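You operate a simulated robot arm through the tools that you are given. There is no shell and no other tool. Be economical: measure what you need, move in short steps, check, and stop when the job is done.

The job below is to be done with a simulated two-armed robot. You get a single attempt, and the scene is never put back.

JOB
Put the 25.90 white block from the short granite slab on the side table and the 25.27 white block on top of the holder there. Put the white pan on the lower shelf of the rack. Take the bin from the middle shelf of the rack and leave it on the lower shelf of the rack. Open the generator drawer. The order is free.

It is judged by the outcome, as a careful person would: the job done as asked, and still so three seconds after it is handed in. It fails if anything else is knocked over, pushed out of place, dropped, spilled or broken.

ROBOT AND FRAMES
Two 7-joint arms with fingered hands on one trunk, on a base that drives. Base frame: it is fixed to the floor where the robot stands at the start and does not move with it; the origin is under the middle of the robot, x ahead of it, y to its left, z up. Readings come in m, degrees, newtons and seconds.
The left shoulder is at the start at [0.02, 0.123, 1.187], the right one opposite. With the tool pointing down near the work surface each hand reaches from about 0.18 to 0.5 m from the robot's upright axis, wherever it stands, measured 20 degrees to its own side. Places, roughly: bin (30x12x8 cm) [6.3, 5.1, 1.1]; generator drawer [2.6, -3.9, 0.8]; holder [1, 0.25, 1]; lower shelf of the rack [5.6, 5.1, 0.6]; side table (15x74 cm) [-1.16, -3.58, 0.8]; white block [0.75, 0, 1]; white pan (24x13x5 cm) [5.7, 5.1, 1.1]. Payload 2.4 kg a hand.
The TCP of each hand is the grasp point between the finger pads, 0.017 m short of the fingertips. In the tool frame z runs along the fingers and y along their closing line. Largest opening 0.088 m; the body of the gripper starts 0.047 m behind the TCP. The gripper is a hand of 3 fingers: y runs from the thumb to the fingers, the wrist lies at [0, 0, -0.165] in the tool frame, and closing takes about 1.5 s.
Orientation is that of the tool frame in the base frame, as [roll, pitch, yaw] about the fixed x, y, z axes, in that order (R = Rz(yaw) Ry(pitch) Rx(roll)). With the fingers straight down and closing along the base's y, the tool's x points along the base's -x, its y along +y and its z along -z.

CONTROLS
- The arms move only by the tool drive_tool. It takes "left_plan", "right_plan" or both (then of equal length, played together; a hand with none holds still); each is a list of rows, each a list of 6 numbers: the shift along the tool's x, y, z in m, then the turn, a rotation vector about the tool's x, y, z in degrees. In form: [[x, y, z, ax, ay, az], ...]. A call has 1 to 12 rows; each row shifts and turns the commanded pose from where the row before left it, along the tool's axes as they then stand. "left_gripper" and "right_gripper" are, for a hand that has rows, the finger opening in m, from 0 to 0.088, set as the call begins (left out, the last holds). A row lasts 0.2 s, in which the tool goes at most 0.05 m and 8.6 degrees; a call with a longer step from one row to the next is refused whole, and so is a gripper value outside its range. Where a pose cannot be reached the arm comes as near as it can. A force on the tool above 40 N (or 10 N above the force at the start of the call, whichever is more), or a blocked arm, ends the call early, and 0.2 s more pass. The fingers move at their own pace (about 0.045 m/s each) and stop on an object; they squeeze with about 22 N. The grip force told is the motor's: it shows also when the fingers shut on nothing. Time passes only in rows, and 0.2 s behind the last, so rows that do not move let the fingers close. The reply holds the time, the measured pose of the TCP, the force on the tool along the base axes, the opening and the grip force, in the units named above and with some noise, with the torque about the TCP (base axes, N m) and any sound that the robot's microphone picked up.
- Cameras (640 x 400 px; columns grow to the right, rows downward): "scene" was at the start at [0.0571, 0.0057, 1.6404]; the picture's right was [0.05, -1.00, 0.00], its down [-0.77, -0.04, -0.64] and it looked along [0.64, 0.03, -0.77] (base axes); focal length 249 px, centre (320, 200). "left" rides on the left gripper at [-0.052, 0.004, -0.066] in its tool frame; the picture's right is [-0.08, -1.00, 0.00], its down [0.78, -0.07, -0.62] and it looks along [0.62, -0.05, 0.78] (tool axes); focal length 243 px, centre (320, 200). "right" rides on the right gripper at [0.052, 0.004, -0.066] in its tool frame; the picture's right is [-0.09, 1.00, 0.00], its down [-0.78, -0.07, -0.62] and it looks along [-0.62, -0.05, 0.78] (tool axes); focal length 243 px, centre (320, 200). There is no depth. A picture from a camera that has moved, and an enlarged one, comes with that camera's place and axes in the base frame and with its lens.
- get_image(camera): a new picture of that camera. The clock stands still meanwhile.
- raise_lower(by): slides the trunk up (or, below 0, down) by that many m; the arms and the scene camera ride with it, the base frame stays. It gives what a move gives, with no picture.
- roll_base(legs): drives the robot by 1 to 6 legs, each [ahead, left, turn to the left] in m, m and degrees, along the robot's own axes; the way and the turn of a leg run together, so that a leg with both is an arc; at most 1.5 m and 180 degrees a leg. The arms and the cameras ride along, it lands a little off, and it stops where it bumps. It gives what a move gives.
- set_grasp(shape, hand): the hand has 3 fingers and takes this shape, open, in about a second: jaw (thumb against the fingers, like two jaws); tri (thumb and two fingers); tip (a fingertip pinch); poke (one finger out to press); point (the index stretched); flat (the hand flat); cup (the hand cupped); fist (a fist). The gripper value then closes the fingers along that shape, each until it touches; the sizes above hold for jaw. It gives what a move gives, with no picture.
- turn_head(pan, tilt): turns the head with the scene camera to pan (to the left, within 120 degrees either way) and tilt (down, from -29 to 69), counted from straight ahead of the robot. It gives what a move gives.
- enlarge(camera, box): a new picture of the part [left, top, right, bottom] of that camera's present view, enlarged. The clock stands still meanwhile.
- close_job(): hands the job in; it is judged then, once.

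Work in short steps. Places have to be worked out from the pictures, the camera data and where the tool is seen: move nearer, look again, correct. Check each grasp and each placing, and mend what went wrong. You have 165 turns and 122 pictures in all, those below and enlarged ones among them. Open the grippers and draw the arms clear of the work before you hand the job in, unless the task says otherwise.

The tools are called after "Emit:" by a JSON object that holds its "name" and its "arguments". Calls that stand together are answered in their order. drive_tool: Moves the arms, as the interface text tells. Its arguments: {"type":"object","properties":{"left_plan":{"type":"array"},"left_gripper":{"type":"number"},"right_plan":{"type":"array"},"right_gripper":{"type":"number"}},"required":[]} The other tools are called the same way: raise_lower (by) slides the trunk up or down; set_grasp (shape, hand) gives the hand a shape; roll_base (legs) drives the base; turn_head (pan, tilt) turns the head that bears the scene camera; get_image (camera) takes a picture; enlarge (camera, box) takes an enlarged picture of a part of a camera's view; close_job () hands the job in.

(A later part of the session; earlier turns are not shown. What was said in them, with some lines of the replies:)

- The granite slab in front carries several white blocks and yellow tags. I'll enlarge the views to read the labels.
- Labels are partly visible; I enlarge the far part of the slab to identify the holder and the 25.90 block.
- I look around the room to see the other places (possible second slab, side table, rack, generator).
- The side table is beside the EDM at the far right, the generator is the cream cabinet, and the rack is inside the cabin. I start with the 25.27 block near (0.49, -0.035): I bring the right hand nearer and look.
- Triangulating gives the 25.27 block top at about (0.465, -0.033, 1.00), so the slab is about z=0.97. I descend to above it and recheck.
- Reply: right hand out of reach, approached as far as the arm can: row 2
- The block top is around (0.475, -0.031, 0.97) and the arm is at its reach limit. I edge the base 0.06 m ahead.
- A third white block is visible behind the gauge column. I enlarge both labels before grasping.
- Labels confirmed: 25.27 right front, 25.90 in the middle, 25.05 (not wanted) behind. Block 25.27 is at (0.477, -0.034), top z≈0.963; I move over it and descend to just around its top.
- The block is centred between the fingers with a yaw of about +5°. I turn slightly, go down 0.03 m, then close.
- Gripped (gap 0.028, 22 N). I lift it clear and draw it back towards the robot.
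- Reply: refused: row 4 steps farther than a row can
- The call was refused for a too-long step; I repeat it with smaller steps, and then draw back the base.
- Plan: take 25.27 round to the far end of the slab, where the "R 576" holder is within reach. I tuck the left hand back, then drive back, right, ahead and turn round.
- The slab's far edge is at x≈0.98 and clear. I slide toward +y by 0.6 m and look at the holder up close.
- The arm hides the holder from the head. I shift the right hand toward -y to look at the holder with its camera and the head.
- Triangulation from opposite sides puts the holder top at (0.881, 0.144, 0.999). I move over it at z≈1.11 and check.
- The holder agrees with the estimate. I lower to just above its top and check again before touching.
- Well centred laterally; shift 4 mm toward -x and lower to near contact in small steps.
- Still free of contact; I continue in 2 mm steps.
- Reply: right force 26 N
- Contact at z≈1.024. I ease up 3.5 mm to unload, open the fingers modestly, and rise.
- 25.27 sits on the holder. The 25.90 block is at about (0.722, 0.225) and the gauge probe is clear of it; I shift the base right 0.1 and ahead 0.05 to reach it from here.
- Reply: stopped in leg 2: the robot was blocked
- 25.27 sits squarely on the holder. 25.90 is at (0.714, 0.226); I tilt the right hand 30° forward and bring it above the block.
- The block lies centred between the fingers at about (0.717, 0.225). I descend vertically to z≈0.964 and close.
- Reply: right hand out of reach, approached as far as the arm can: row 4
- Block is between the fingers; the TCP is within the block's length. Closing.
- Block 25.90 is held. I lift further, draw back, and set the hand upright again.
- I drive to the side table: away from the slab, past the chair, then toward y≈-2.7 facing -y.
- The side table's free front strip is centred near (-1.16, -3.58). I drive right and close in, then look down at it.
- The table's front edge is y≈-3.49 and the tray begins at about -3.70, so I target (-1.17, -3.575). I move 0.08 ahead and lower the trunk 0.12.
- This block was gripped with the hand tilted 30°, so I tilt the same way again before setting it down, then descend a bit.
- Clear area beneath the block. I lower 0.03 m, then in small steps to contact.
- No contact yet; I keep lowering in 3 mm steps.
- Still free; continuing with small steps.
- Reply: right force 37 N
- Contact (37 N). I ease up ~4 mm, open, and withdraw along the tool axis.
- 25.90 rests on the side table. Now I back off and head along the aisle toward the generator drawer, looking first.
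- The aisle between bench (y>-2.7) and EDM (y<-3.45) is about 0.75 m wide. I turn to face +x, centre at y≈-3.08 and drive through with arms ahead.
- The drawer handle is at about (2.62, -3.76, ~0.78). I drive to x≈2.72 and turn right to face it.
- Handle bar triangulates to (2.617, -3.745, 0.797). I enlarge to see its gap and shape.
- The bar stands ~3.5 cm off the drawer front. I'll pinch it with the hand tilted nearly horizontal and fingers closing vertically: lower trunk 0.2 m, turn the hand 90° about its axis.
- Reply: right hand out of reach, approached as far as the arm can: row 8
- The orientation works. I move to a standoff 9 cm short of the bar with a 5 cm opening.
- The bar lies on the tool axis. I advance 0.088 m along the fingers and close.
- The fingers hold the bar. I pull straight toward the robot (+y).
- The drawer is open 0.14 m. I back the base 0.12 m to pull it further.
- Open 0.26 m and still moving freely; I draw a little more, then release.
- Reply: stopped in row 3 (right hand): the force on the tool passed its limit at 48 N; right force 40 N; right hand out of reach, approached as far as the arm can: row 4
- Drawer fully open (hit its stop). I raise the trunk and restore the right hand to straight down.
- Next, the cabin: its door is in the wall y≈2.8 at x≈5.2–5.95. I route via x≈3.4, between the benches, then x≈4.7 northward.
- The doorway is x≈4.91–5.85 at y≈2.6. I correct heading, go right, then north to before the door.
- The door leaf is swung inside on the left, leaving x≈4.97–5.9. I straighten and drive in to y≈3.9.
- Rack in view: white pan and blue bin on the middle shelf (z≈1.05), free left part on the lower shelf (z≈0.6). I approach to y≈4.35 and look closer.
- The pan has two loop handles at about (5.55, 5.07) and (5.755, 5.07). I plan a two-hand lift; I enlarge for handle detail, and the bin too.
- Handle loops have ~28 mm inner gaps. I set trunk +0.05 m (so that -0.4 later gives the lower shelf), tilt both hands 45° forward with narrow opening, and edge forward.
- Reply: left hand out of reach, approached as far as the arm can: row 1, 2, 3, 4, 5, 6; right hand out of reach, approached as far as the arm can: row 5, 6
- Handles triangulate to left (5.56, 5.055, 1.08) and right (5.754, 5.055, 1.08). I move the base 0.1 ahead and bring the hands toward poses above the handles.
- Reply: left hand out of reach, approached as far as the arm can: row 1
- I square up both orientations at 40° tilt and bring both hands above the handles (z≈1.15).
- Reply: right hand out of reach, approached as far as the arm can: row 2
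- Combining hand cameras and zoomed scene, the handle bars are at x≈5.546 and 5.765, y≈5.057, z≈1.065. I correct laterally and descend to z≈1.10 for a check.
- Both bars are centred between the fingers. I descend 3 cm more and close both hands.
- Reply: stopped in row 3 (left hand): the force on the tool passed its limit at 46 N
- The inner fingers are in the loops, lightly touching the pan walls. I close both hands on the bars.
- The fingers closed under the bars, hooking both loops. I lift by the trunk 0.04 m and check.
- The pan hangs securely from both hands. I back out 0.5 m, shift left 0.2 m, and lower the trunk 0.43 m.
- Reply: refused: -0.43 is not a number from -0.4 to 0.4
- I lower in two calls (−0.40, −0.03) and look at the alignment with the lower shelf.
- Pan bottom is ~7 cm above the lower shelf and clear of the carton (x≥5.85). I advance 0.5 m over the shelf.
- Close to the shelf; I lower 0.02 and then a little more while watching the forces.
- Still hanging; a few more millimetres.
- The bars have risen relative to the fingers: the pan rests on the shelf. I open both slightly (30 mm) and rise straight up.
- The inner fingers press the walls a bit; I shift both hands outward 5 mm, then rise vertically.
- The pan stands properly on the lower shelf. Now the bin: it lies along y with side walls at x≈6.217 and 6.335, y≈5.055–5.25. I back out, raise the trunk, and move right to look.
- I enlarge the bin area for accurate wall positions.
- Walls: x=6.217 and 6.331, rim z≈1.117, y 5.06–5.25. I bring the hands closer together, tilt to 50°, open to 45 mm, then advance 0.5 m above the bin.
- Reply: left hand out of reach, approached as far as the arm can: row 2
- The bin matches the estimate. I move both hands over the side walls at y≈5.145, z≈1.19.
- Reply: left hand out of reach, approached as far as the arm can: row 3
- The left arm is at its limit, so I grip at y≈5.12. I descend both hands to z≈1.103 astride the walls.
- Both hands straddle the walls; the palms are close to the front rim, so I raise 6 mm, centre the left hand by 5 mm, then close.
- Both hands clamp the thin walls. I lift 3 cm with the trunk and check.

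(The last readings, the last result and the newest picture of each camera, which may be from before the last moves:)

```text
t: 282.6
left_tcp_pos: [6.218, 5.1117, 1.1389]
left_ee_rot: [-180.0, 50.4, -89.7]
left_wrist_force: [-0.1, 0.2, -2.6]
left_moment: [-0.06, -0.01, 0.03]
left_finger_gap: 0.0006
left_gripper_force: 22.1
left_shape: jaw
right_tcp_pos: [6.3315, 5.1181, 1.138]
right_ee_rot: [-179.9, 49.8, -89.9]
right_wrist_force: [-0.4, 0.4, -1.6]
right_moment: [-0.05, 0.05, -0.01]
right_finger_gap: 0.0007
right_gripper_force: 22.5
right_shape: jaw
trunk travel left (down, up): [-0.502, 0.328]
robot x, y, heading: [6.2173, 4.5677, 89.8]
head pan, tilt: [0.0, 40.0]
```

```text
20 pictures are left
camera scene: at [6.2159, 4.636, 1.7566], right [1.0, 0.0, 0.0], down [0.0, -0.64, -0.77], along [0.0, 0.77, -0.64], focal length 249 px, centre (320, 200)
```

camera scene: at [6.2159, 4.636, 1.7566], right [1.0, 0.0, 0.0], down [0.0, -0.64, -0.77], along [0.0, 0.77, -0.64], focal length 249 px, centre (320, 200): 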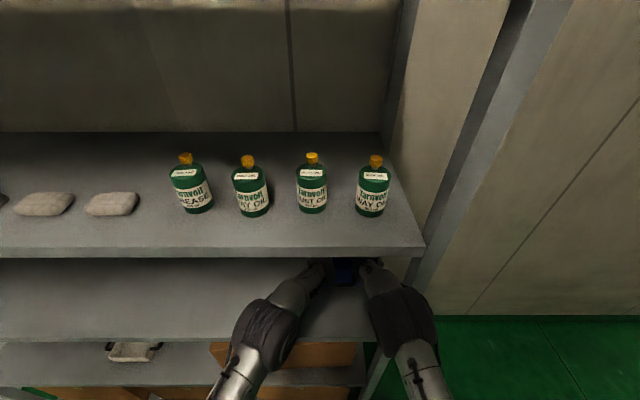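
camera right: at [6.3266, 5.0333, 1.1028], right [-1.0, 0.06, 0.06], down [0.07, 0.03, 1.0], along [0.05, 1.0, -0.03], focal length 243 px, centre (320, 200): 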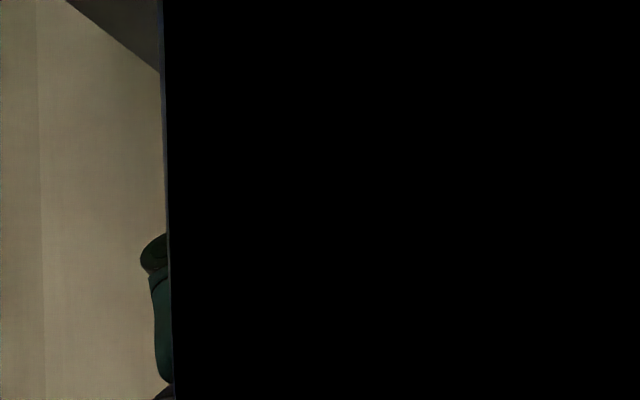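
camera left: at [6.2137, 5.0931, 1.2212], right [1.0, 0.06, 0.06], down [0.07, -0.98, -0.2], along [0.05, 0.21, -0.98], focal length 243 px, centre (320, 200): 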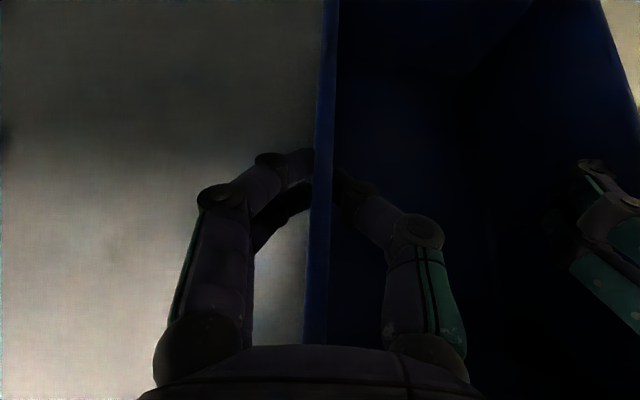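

Bin lifted (~0.4 kg). I lift 3 cm more, back out 0.55 m and check its attitude.

Emit:
{"name": "raise_lower", "arguments": {"by": 0.03}}

Emit:
{"name": "roll_base", "arguments": {"legs": [[-0.55, 0, 0]]}}

Emit:
{"name": "enlarge", "arguments": {"camera": "scene", "box": [240, 180, 440, 320]}}

```text
t: 283.4
left_tcp_pos: [6.2182, 5.1121, 1.17]
left_ee_rot: [180.0, 50.2, -89.7]
left_wrist_force: [0.3, -0.2, -2.6]
left_moment: [-0.06, 0.04, 0.02]
left_finger_gap: 0.0008
left_gripper_force: 22.0
left_shape: jaw
right_tcp_pos: [6.3318, 5.1189, 1.1679]
right_ee_rot: [-179.9, 49.8, -90.0]
right_wrist_force: [0.0, 0.6, -2.0]
right_moment: [-0.04, 0.0, 0.02]
right_finger_gap: 0.0006
right_gripper_force: 21.9
right_shape: jaw
trunk travel left (down, up): [-0.532, 0.298]
robot x, y, heading: [6.2144, 4.5673, 90.0]
head pan, tilt: [0.0, 40.0]
```

```text
t: 286.6
left_tcp_pos: [6.2203, 4.5616, 1.1694]
left_ee_rot: [179.9, 50.3, -89.8]
left_wrist_force: [0.6, 0.6, -2.8]
left_moment: [-0.04, 0.03, 0.0]
left_finger_gap: 0.0007
left_gripper_force: 22.5
left_shape: jaw
right_tcp_pos: [6.3321, 4.5674, 1.1678]
right_ee_rot: [-179.9, 49.9, -90.3]
right_wrist_force: [0.1, -0.3, -1.2]
right_moment: [-0.03, 0.01, 0.01]
right_finger_gap: 0.0009
right_gripper_force: 22.4
right_shape: jaw
trunk travel left (down, up): [-0.532, 0.298]
robot x, y, heading: [6.2174, 4.0166, 89.8]
head pan, tilt: [0.0, 40.0]
```

```text
2.86 times, centred on (340, 250) of scene
camera zoom: at [6.2149, 4.0844, 1.7866], right [1.0, 0.0, 0.0], down [0.0, -0.64, -0.77], along [0.0, 0.77, -0.64], focal length 710 px, centre (263, 57)
```

zoom: 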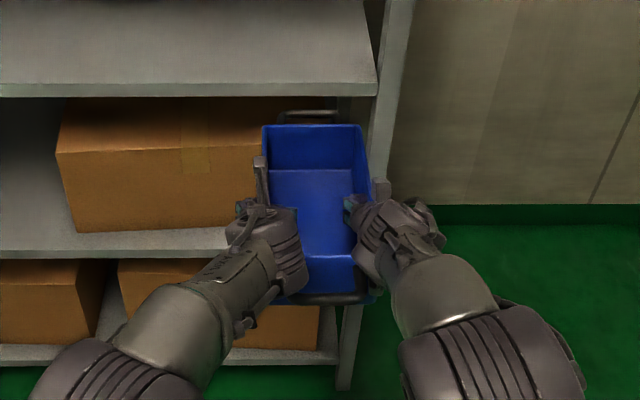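

The bin hangs with only ~5° pitch. I slide left 1.11 m and lower the trunk 0.44 m.

Emit:
{"name": "roll_base", "arguments": {"legs": [[0, 1.11, 0]]}}

Emit:
{"name": "raise_lower", "arguments": {"by": -0.4}}

Emit:
{"name": "raise_lower", "arguments": {"by": -0.02}}

Emit:
{"name": "get_image", "arguments": {"camera": "scene"}}

```text
t: 292.2
left_tcp_pos: [5.1273, 4.5728, 1.1685]
left_ee_rot: [179.9, 50.3, -90.8]
left_wrist_force: [-1.0, 0.3, -2.7]
left_moment: [-0.02, 0.0, 0.0]
left_finger_gap: 0.0008
left_gripper_force: 22.2
left_shape: jaw
right_tcp_pos: [5.2406, 4.5793, 1.1682]
right_ee_rot: [-179.9, 49.8, -91.0]
right_wrist_force: [-0.2, 0.1, -1.1]
right_moment: [-0.04, 0.0, 0.01]
right_finger_gap: 0.0011
right_gripper_force: 22.1
right_shape: jaw
trunk travel left (down, up): [-0.532, 0.298]
robot x, y, heading: [5.1153, 4.0276, 88.7]
head pan, tilt: [0.0, 40.0]
```

```text
t: 296.0
left_tcp_pos: [5.1281, 4.5724, 0.77]
left_ee_rot: [180.0, 50.3, -90.8]
left_wrist_force: [0.8, -0.2, -2.7]
left_moment: [-0.08, 0.0, -0.01]
left_finger_gap: 0.0009
left_gripper_force: 22.3
left_shape: jaw
right_tcp_pos: [5.2407, 4.5789, 0.768]
right_ee_rot: [-179.8, 49.9, -91.0]
right_wrist_force: [-0.4, -0.3, -1.5]
right_moment: [-0.06, 0.01, -0.02]
right_finger_gap: 0.0007
right_gripper_force: 21.9
right_shape: jaw
trunk travel left (down, up): [-0.132, 0.698]
robot x, y, heading: [5.1171, 4.0291, 88.7]
head pan, tilt: [0.0, 40.0]
```

```text
t: 296.7
left_tcp_pos: [5.1284, 4.5725, 0.7499]
left_ee_rot: [179.8, 50.3, -90.9]
left_wrist_force: [0.1, 0.1, -1.8]
left_moment: [-0.04, -0.03, 0.02]
left_finger_gap: 0.0005
left_gripper_force: 21.8
left_shape: jaw
right_tcp_pos: [5.2412, 4.5779, 0.7471]
right_ee_rot: [-179.9, 49.8, -90.9]
right_wrist_force: [-0.3, -0.7, -2.0]
right_moment: [-0.06, -0.03, 0.02]
right_finger_gap: 0.001
right_gripper_force: 22.3
right_shape: jaw
trunk travel left (down, up): [-0.112, 0.718]
robot x, y, heading: [5.1146, 4.0301, 88.9]
head pan, tilt: [0.0, 40.0]
```

```text
18 pictures are left
camera scene: at [5.1165, 4.0975, 1.3666], right [1.0, -0.02, 0.0], down [-0.01, -0.64, -0.77], along [0.01, 0.77, -0.64], focal length 249 px, centre (320, 200)
```

scene: 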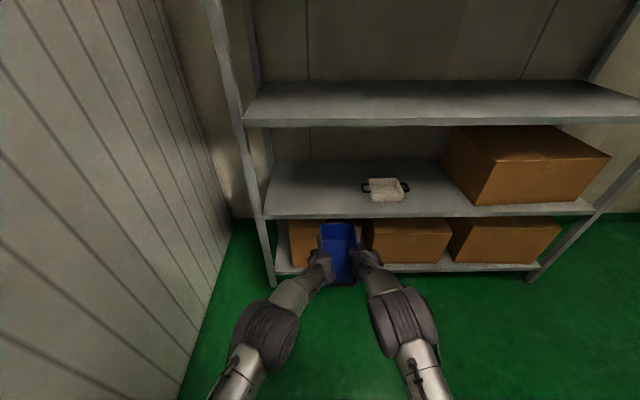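

I correct the heading, shift left 4 cm for clearance to the pan, and advance 0.55 m over the lower shelf.

Emit:
{"name": "roll_base", "arguments": {"legs": [[0, 0.04, 1], [0.55, 0, 0]]}}

Emit:
{"name": "get_image", "arguments": {"camera": "scene"}}

Emit:
{"name": "get_image", "arguments": {"camera": "left"}}

```text
t: 300.3
left_tcp_pos: [5.0786, 5.1232, 0.7495]
left_ee_rot: [179.9, 50.3, -89.7]
left_wrist_force: [0.2, 0.3, -1.9]
left_moment: [-0.02, 0.03, 0.02]
left_finger_gap: 0.0008
left_gripper_force: 22.1
left_shape: jaw
right_tcp_pos: [5.1916, 5.1301, 0.7469]
right_ee_rot: [-179.9, 49.8, -90.0]
right_wrist_force: [-1.2, 0.0, -1.9]
right_moment: [-0.03, 0.02, 0.02]
right_finger_gap: 0.0008
right_gripper_force: 21.9
right_shape: jaw
trunk travel left (down, up): [-0.112, 0.718]
robot x, y, heading: [5.08, 4.5804, 89.8]
head pan, tilt: [0.0, 40.0]
```

```text
17 pictures are left
camera scene: at [5.076, 4.6478, 1.3666], right [1.0, 0.0, 0.0], down [0.0, -0.64, -0.77], along [0.0, 0.77, -0.64], focal length 249 px, centre (320, 200)
```

scene: 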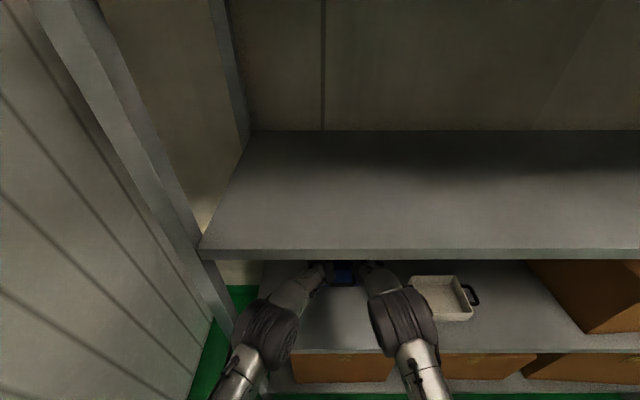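

```text
16 pictures are left
camera left: at [5.0743, 5.105, 0.8312], right [1.0, 0.06, 0.06], down [0.07, -0.98, -0.2], along [0.05, 0.21, -0.98], focal length 243 px, centre (320, 200)
```

left: 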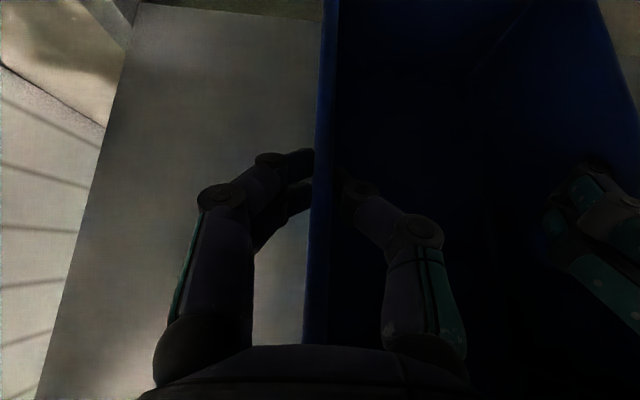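

Well placed over the free shelf area; the forearms stay above the pan. I lower 0.055, then step down to contact.

Emit:
{"name": "raise_lower", "arguments": {"by": -0.055}}

Emit:
{"name": "raise_lower", "arguments": {"by": -0.01}}

Emit:
{"name": "raise_lower", "arguments": {"by": -0.008}}

Emit:
{"name": "get_image", "arguments": {"camera": "left"}}

```text
t: 301.3
left_tcp_pos: [5.0794, 5.1244, 0.6943]
left_ee_rot: [179.9, 50.4, -89.7]
left_wrist_force: [0.4, 0.1, -2.7]
left_moment: [0.01, 0.01, 0.01]
left_finger_gap: 0.0009
left_gripper_force: 21.9
left_shape: jaw
right_tcp_pos: [5.1919, 5.1307, 0.6917]
right_ee_rot: [-179.9, 49.8, -90.0]
right_wrist_force: [-0.4, -0.2, -1.5]
right_moment: [-0.04, 0.0, 0.0]
right_finger_gap: 0.001
right_gripper_force: 22.1
right_shape: jaw
trunk travel left (down, up): [-0.057, 0.773]
robot x, y, heading: [5.074, 4.5801, 89.8]
head pan, tilt: [0.0, 40.0]
```

```text
t: 301.9
left_tcp_pos: [5.0807, 5.1238, 0.6839]
left_ee_rot: [179.9, 50.3, -89.6]
left_wrist_force: [1.5, -0.1, -3.2]
left_moment: [-0.1, 0.0, 0.0]
left_finger_gap: 0.0008
left_gripper_force: 22.0
left_shape: jaw
right_tcp_pos: [5.1923, 5.1295, 0.6824]
right_ee_rot: [-179.9, 49.8, -89.9]
right_wrist_force: [-1.5, 0.1, -1.8]
right_moment: [-0.07, 0.01, -0.03]
right_finger_gap: 0.0007
right_gripper_force: 22.2
right_shape: jaw
trunk travel left (down, up): [-0.047, 0.783]
robot x, y, heading: [5.0752, 4.5795, 90.3]
head pan, tilt: [0.0, 40.0]
```

```text
t: 302.4
left_tcp_pos: [5.0794, 5.1239, 0.6764]
left_ee_rot: [179.8, 50.2, -89.7]
left_wrist_force: [-0.4, 0.4, -3.4]
left_moment: [-0.02, -0.02, 0.0]
left_finger_gap: 0.0008
left_gripper_force: 22.5
left_shape: jaw
right_tcp_pos: [5.1927, 5.1308, 0.6749]
right_ee_rot: [-179.8, 49.9, -90.1]
right_wrist_force: [-1.0, -0.6, -2.2]
right_moment: [-0.02, -0.01, 0.0]
right_finger_gap: 0.0009
right_gripper_force: 22.1
right_shape: jaw
trunk travel left (down, up): [-0.039, 0.791]
robot x, y, heading: [5.0775, 4.5775, 90.0]
head pan, tilt: [0.0, 40.0]
```

```text
15 pictures are left
camera left: at [5.0742, 5.1049, 0.7582], right [1.0, 0.06, 0.06], down [0.07, -0.98, -0.2], along [0.05, 0.21, -0.98], focal length 243 px, centre (320, 200)
```

left: 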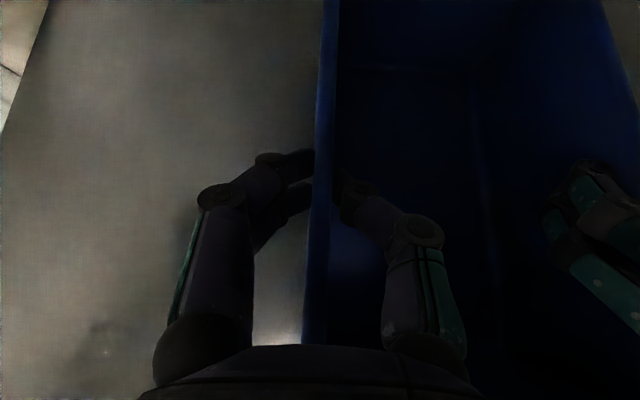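

Still carrying full weight; further small steps down.

Emit:
{"name": "raise_lower", "arguments": {"by": -0.006}}

Emit:
{"name": "raise_lower", "arguments": {"by": -0.005}}

Emit:
{"name": "raise_lower", "arguments": {"by": -0.004}}

```text
t: 303.0
left_tcp_pos: [5.0792, 5.1229, 0.6694]
left_ee_rot: [179.9, 50.3, -89.8]
left_wrist_force: [0.2, 0.1, -2.0]
left_moment: [-0.01, 0.02, 0.02]
left_finger_gap: 0.0007
left_gripper_force: 21.3
left_shape: jaw
right_tcp_pos: [5.1925, 5.1312, 0.6684]
right_ee_rot: [-179.9, 49.8, -90.0]
right_wrist_force: [-0.2, 0.1, -1.8]
right_moment: [-0.01, 0.03, -0.01]
right_finger_gap: 0.0011
right_gripper_force: 21.8
right_shape: jaw
trunk travel left (down, up): [-0.033, 0.797]
robot x, y, heading: [5.0743, 4.5824, 89.9]
head pan, tilt: [0.0, 40.0]
```

```text
t: 303.5
left_tcp_pos: [5.0799, 5.1239, 0.6685]
left_ee_rot: [179.9, 50.6, -89.6]
left_wrist_force: [1.0, 2.2, 12.7]
left_moment: [0.11, 0.0, -0.01]
left_finger_gap: 0.001
left_gripper_force: 21.8
left_shape: jaw
right_tcp_pos: [5.1913, 5.1304, 0.666]
right_ee_rot: [-180.0, 50.1, -90.0]
right_wrist_force: [1.0, 2.5, 11.7]
right_moment: [0.09, 0.01, -0.01]
right_finger_gap: 0.0009
right_gripper_force: 22.4
right_shape: jaw
trunk travel left (down, up): [-0.028, 0.802]
robot x, y, heading: [5.0779, 4.5825, 89.9]
head pan, tilt: [0.0, 40.0]
```

```text
t: 304.1
left_tcp_pos: [5.0788, 5.1217, 0.6659]
left_ee_rot: [179.9, 50.9, -89.7]
left_wrist_force: [1.8, 7.5, 29.8]
left_moment: [0.31, -0.03, -0.01]
left_finger_gap: 0.0012
left_gripper_force: 22.1
left_shape: jaw
right_tcp_pos: [5.1913, 5.1294, 0.6642]
right_ee_rot: [-180.0, 50.4, -90.0]
right_wrist_force: [1.5, 7.0, 29.1]
right_moment: [0.29, -0.06, 0.01]
right_finger_gap: 0.0012
right_gripper_force: 22.4
right_shape: jaw
trunk travel left (down, up): [-0.024, 0.806]
robot x, y, heading: [5.0731, 4.5782, 90.0]
head pan, tilt: [0.0, 40.0]
```

The bin is firmly on the shelf. I ease the trunk up 4 mm, open both hands, and then rise.

Emit:
{"name": "raise_lower", "arguments": {"by": 0.005}}

Emit:
{"name": "drive_tool", "arguments": {"left_plan": [[0, 0, 0, 0, 0, 0], [0, 0, 0, 0, 0, 0], [0, 0, 0, 0, 0, 0], [0, 0, 0, 0, 0, 0]], "right_plan": [[0, 0, 0, 0, 0, 0], [0, 0, 0, 0, 0, 0], [0, 0, 0, 0, 0, 0], [0, 0, 0, 0, 0, 0]], "left_gripper": 0.04, "right_gripper": 0.04}}

Emit:
{"name": "raise_lower", "arguments": {"by": 0.08}}

Emit:
{"name": "get_image", "arguments": {"camera": "left"}}

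```text
t: 304.6
left_tcp_pos: [5.0788, 5.1228, 0.666]
left_ee_rot: [179.9, 50.3, -89.7]
left_wrist_force: [1.5, 6.7, 18.9]
left_moment: [0.21, 0.01, 0.04]
left_finger_gap: 0.0012
left_gripper_force: 22.0
left_shape: jaw
right_tcp_pos: [5.1913, 5.1294, 0.6651]
right_ee_rot: [-179.9, 49.9, -90.1]
right_wrist_force: [0.2, 7.0, 19.3]
right_moment: [0.25, 0.0, 0.0]
right_finger_gap: 0.0014
right_gripper_force: 22.0
right_shape: jaw
trunk travel left (down, up): [-0.029, 0.801]
robot x, y, heading: [5.0743, 4.5785, 89.8]
head pan, tilt: [0.0, 40.0]
```

```text
t: 305.6
left_tcp_pos: [5.0787, 5.1222, 0.665]
left_ee_rot: [179.8, 50.3, -89.7]
left_wrist_force: [-0.1, -0.2, -0.3]
left_moment: [-0.02, 0.0, 0.01]
left_finger_gap: 0.0396
left_gripper_force: 0.0
left_shape: jaw
right_tcp_pos: [5.1921, 5.1287, 0.6644]
right_ee_rot: [-179.8, 49.8, -89.9]
right_wrist_force: [0.8, -0.1, 0.4]
right_moment: [0.02, -0.02, 0.0]
right_finger_gap: 0.0398
right_gripper_force: 0.2
right_shape: jaw
trunk travel left (down, up): [-0.029, 0.801]
robot x, y, heading: [5.0707, 4.5791, 89.8]
head pan, tilt: [0.0, 40.0]
```

```text
t: 306.8
left_tcp_pos: [5.0794, 5.1236, 0.7475]
left_ee_rot: [179.9, 50.2, -89.8]
left_wrist_force: [0.7, -0.2, 0.3]
left_moment: [0.02, 0.0, 0.02]
left_finger_gap: 0.0396
left_gripper_force: 0.0
left_shape: jaw
right_tcp_pos: [5.1927, 5.1297, 0.7434]
right_ee_rot: [-179.9, 49.8, -89.9]
right_wrist_force: [0.0, -0.2, 0.0]
right_moment: [-0.04, 0.0, 0.0]
right_finger_gap: 0.0395
right_gripper_force: 0.0
right_shape: jaw
trunk travel left (down, up): [-0.109, 0.721]
robot x, y, heading: [5.0756, 4.5808, 90.0]
head pan, tilt: [0.0, 40.0]
```

```text
14 pictures are left
camera left: at [5.0742, 5.1047, 0.8283], right [1.0, 0.06, 0.06], down [0.07, -0.98, -0.2], along [0.05, 0.21, -0.98], focal length 243 px, centre (320, 200)
```

left: 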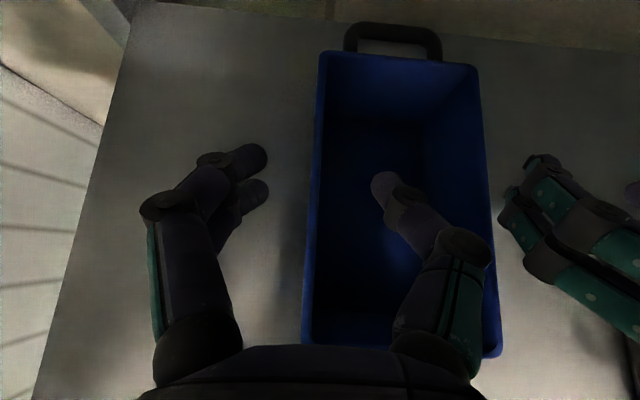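

The bin stands flat and the fingers are clear of it. I back out and take a final look at the rack.

Emit:
{"name": "roll_base", "arguments": {"legs": [[-0.6, 0, 0]]}}

Emit:
{"name": "drive_tool", "arguments": {"left_plan": [[0, 0, 0, 0, 0, 0]], "right_plan": [[0, 0, 0, 0, 0, 0]], "left_gripper": 0.088, "right_gripper": 0.088}}

Emit:
{"name": "get_image", "arguments": {"camera": "scene"}}

```text
t: 310.2
left_tcp_pos: [5.0766, 4.5186, 0.7468]
left_ee_rot: [179.9, 50.2, -89.4]
left_wrist_force: [-0.1, 0.0, -0.9]
left_moment: [0.0, -0.01, -0.03]
left_finger_gap: 0.0397
left_gripper_force: 0.2
left_shape: jaw
right_tcp_pos: [5.1906, 4.5254, 0.7448]
right_ee_rot: [-179.9, 49.8, -89.7]
right_wrist_force: [-0.1, -0.3, -0.2]
right_moment: [0.0, -0.01, 0.03]
right_finger_gap: 0.0397
right_gripper_force: 0.0
right_shape: jaw
trunk travel left (down, up): [-0.109, 0.721]
robot x, y, heading: [5.0754, 3.9761, 90.5]
head pan, tilt: [0.0, 40.0]
```

```text
t: 310.6
left_tcp_pos: [5.0767, 4.5177, 0.7461]
left_ee_rot: [179.9, 50.4, -89.3]
left_wrist_force: [0.0, -0.3, -0.3]
left_moment: [0.0, 0.02, -0.02]
left_finger_gap: 0.0738
left_gripper_force: 0.2
left_shape: jaw
right_tcp_pos: [5.1902, 4.5247, 0.744]
right_ee_rot: [-179.8, 49.8, -89.8]
right_wrist_force: [-0.7, 0.2, 0.0]
right_moment: [0.0, 0.03, 0.0]
right_finger_gap: 0.074
right_gripper_force: 0.1
right_shape: jaw
trunk travel left (down, up): [-0.109, 0.721]
robot x, y, heading: [5.0812, 3.9758, 90.3]
head pan, tilt: [0.0, 40.0]
```

```text
13 pictures are left
camera scene: at [5.0767, 4.0417, 1.3636], right [1.0, 0.0, 0.0], down [0.0, -0.64, -0.77], along [0.0, 0.77, -0.64], focal length 249 px, centre (320, 200)
```

scene: 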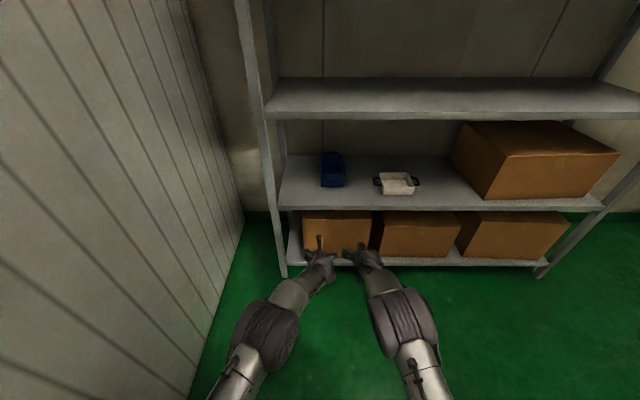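

Bin and pan both stand on the lower shelf, the hands are open and clear, the drawer is open, and both blocks are placed. I hand the job in.

Emit:
{"name": "close_job", "arguments": {}}

```text
The job is handed in.
```

All five parts are done and the job is handed in:
- **Blocks:** the 25.90 block is on the side table. The 25.27 block is on the "R 576" piece on the slab, which I took to be the holder.
- **Rack:** the white pan and the bin are on the lower shelf.
- **Drawer:** the generator drawer is fully open.
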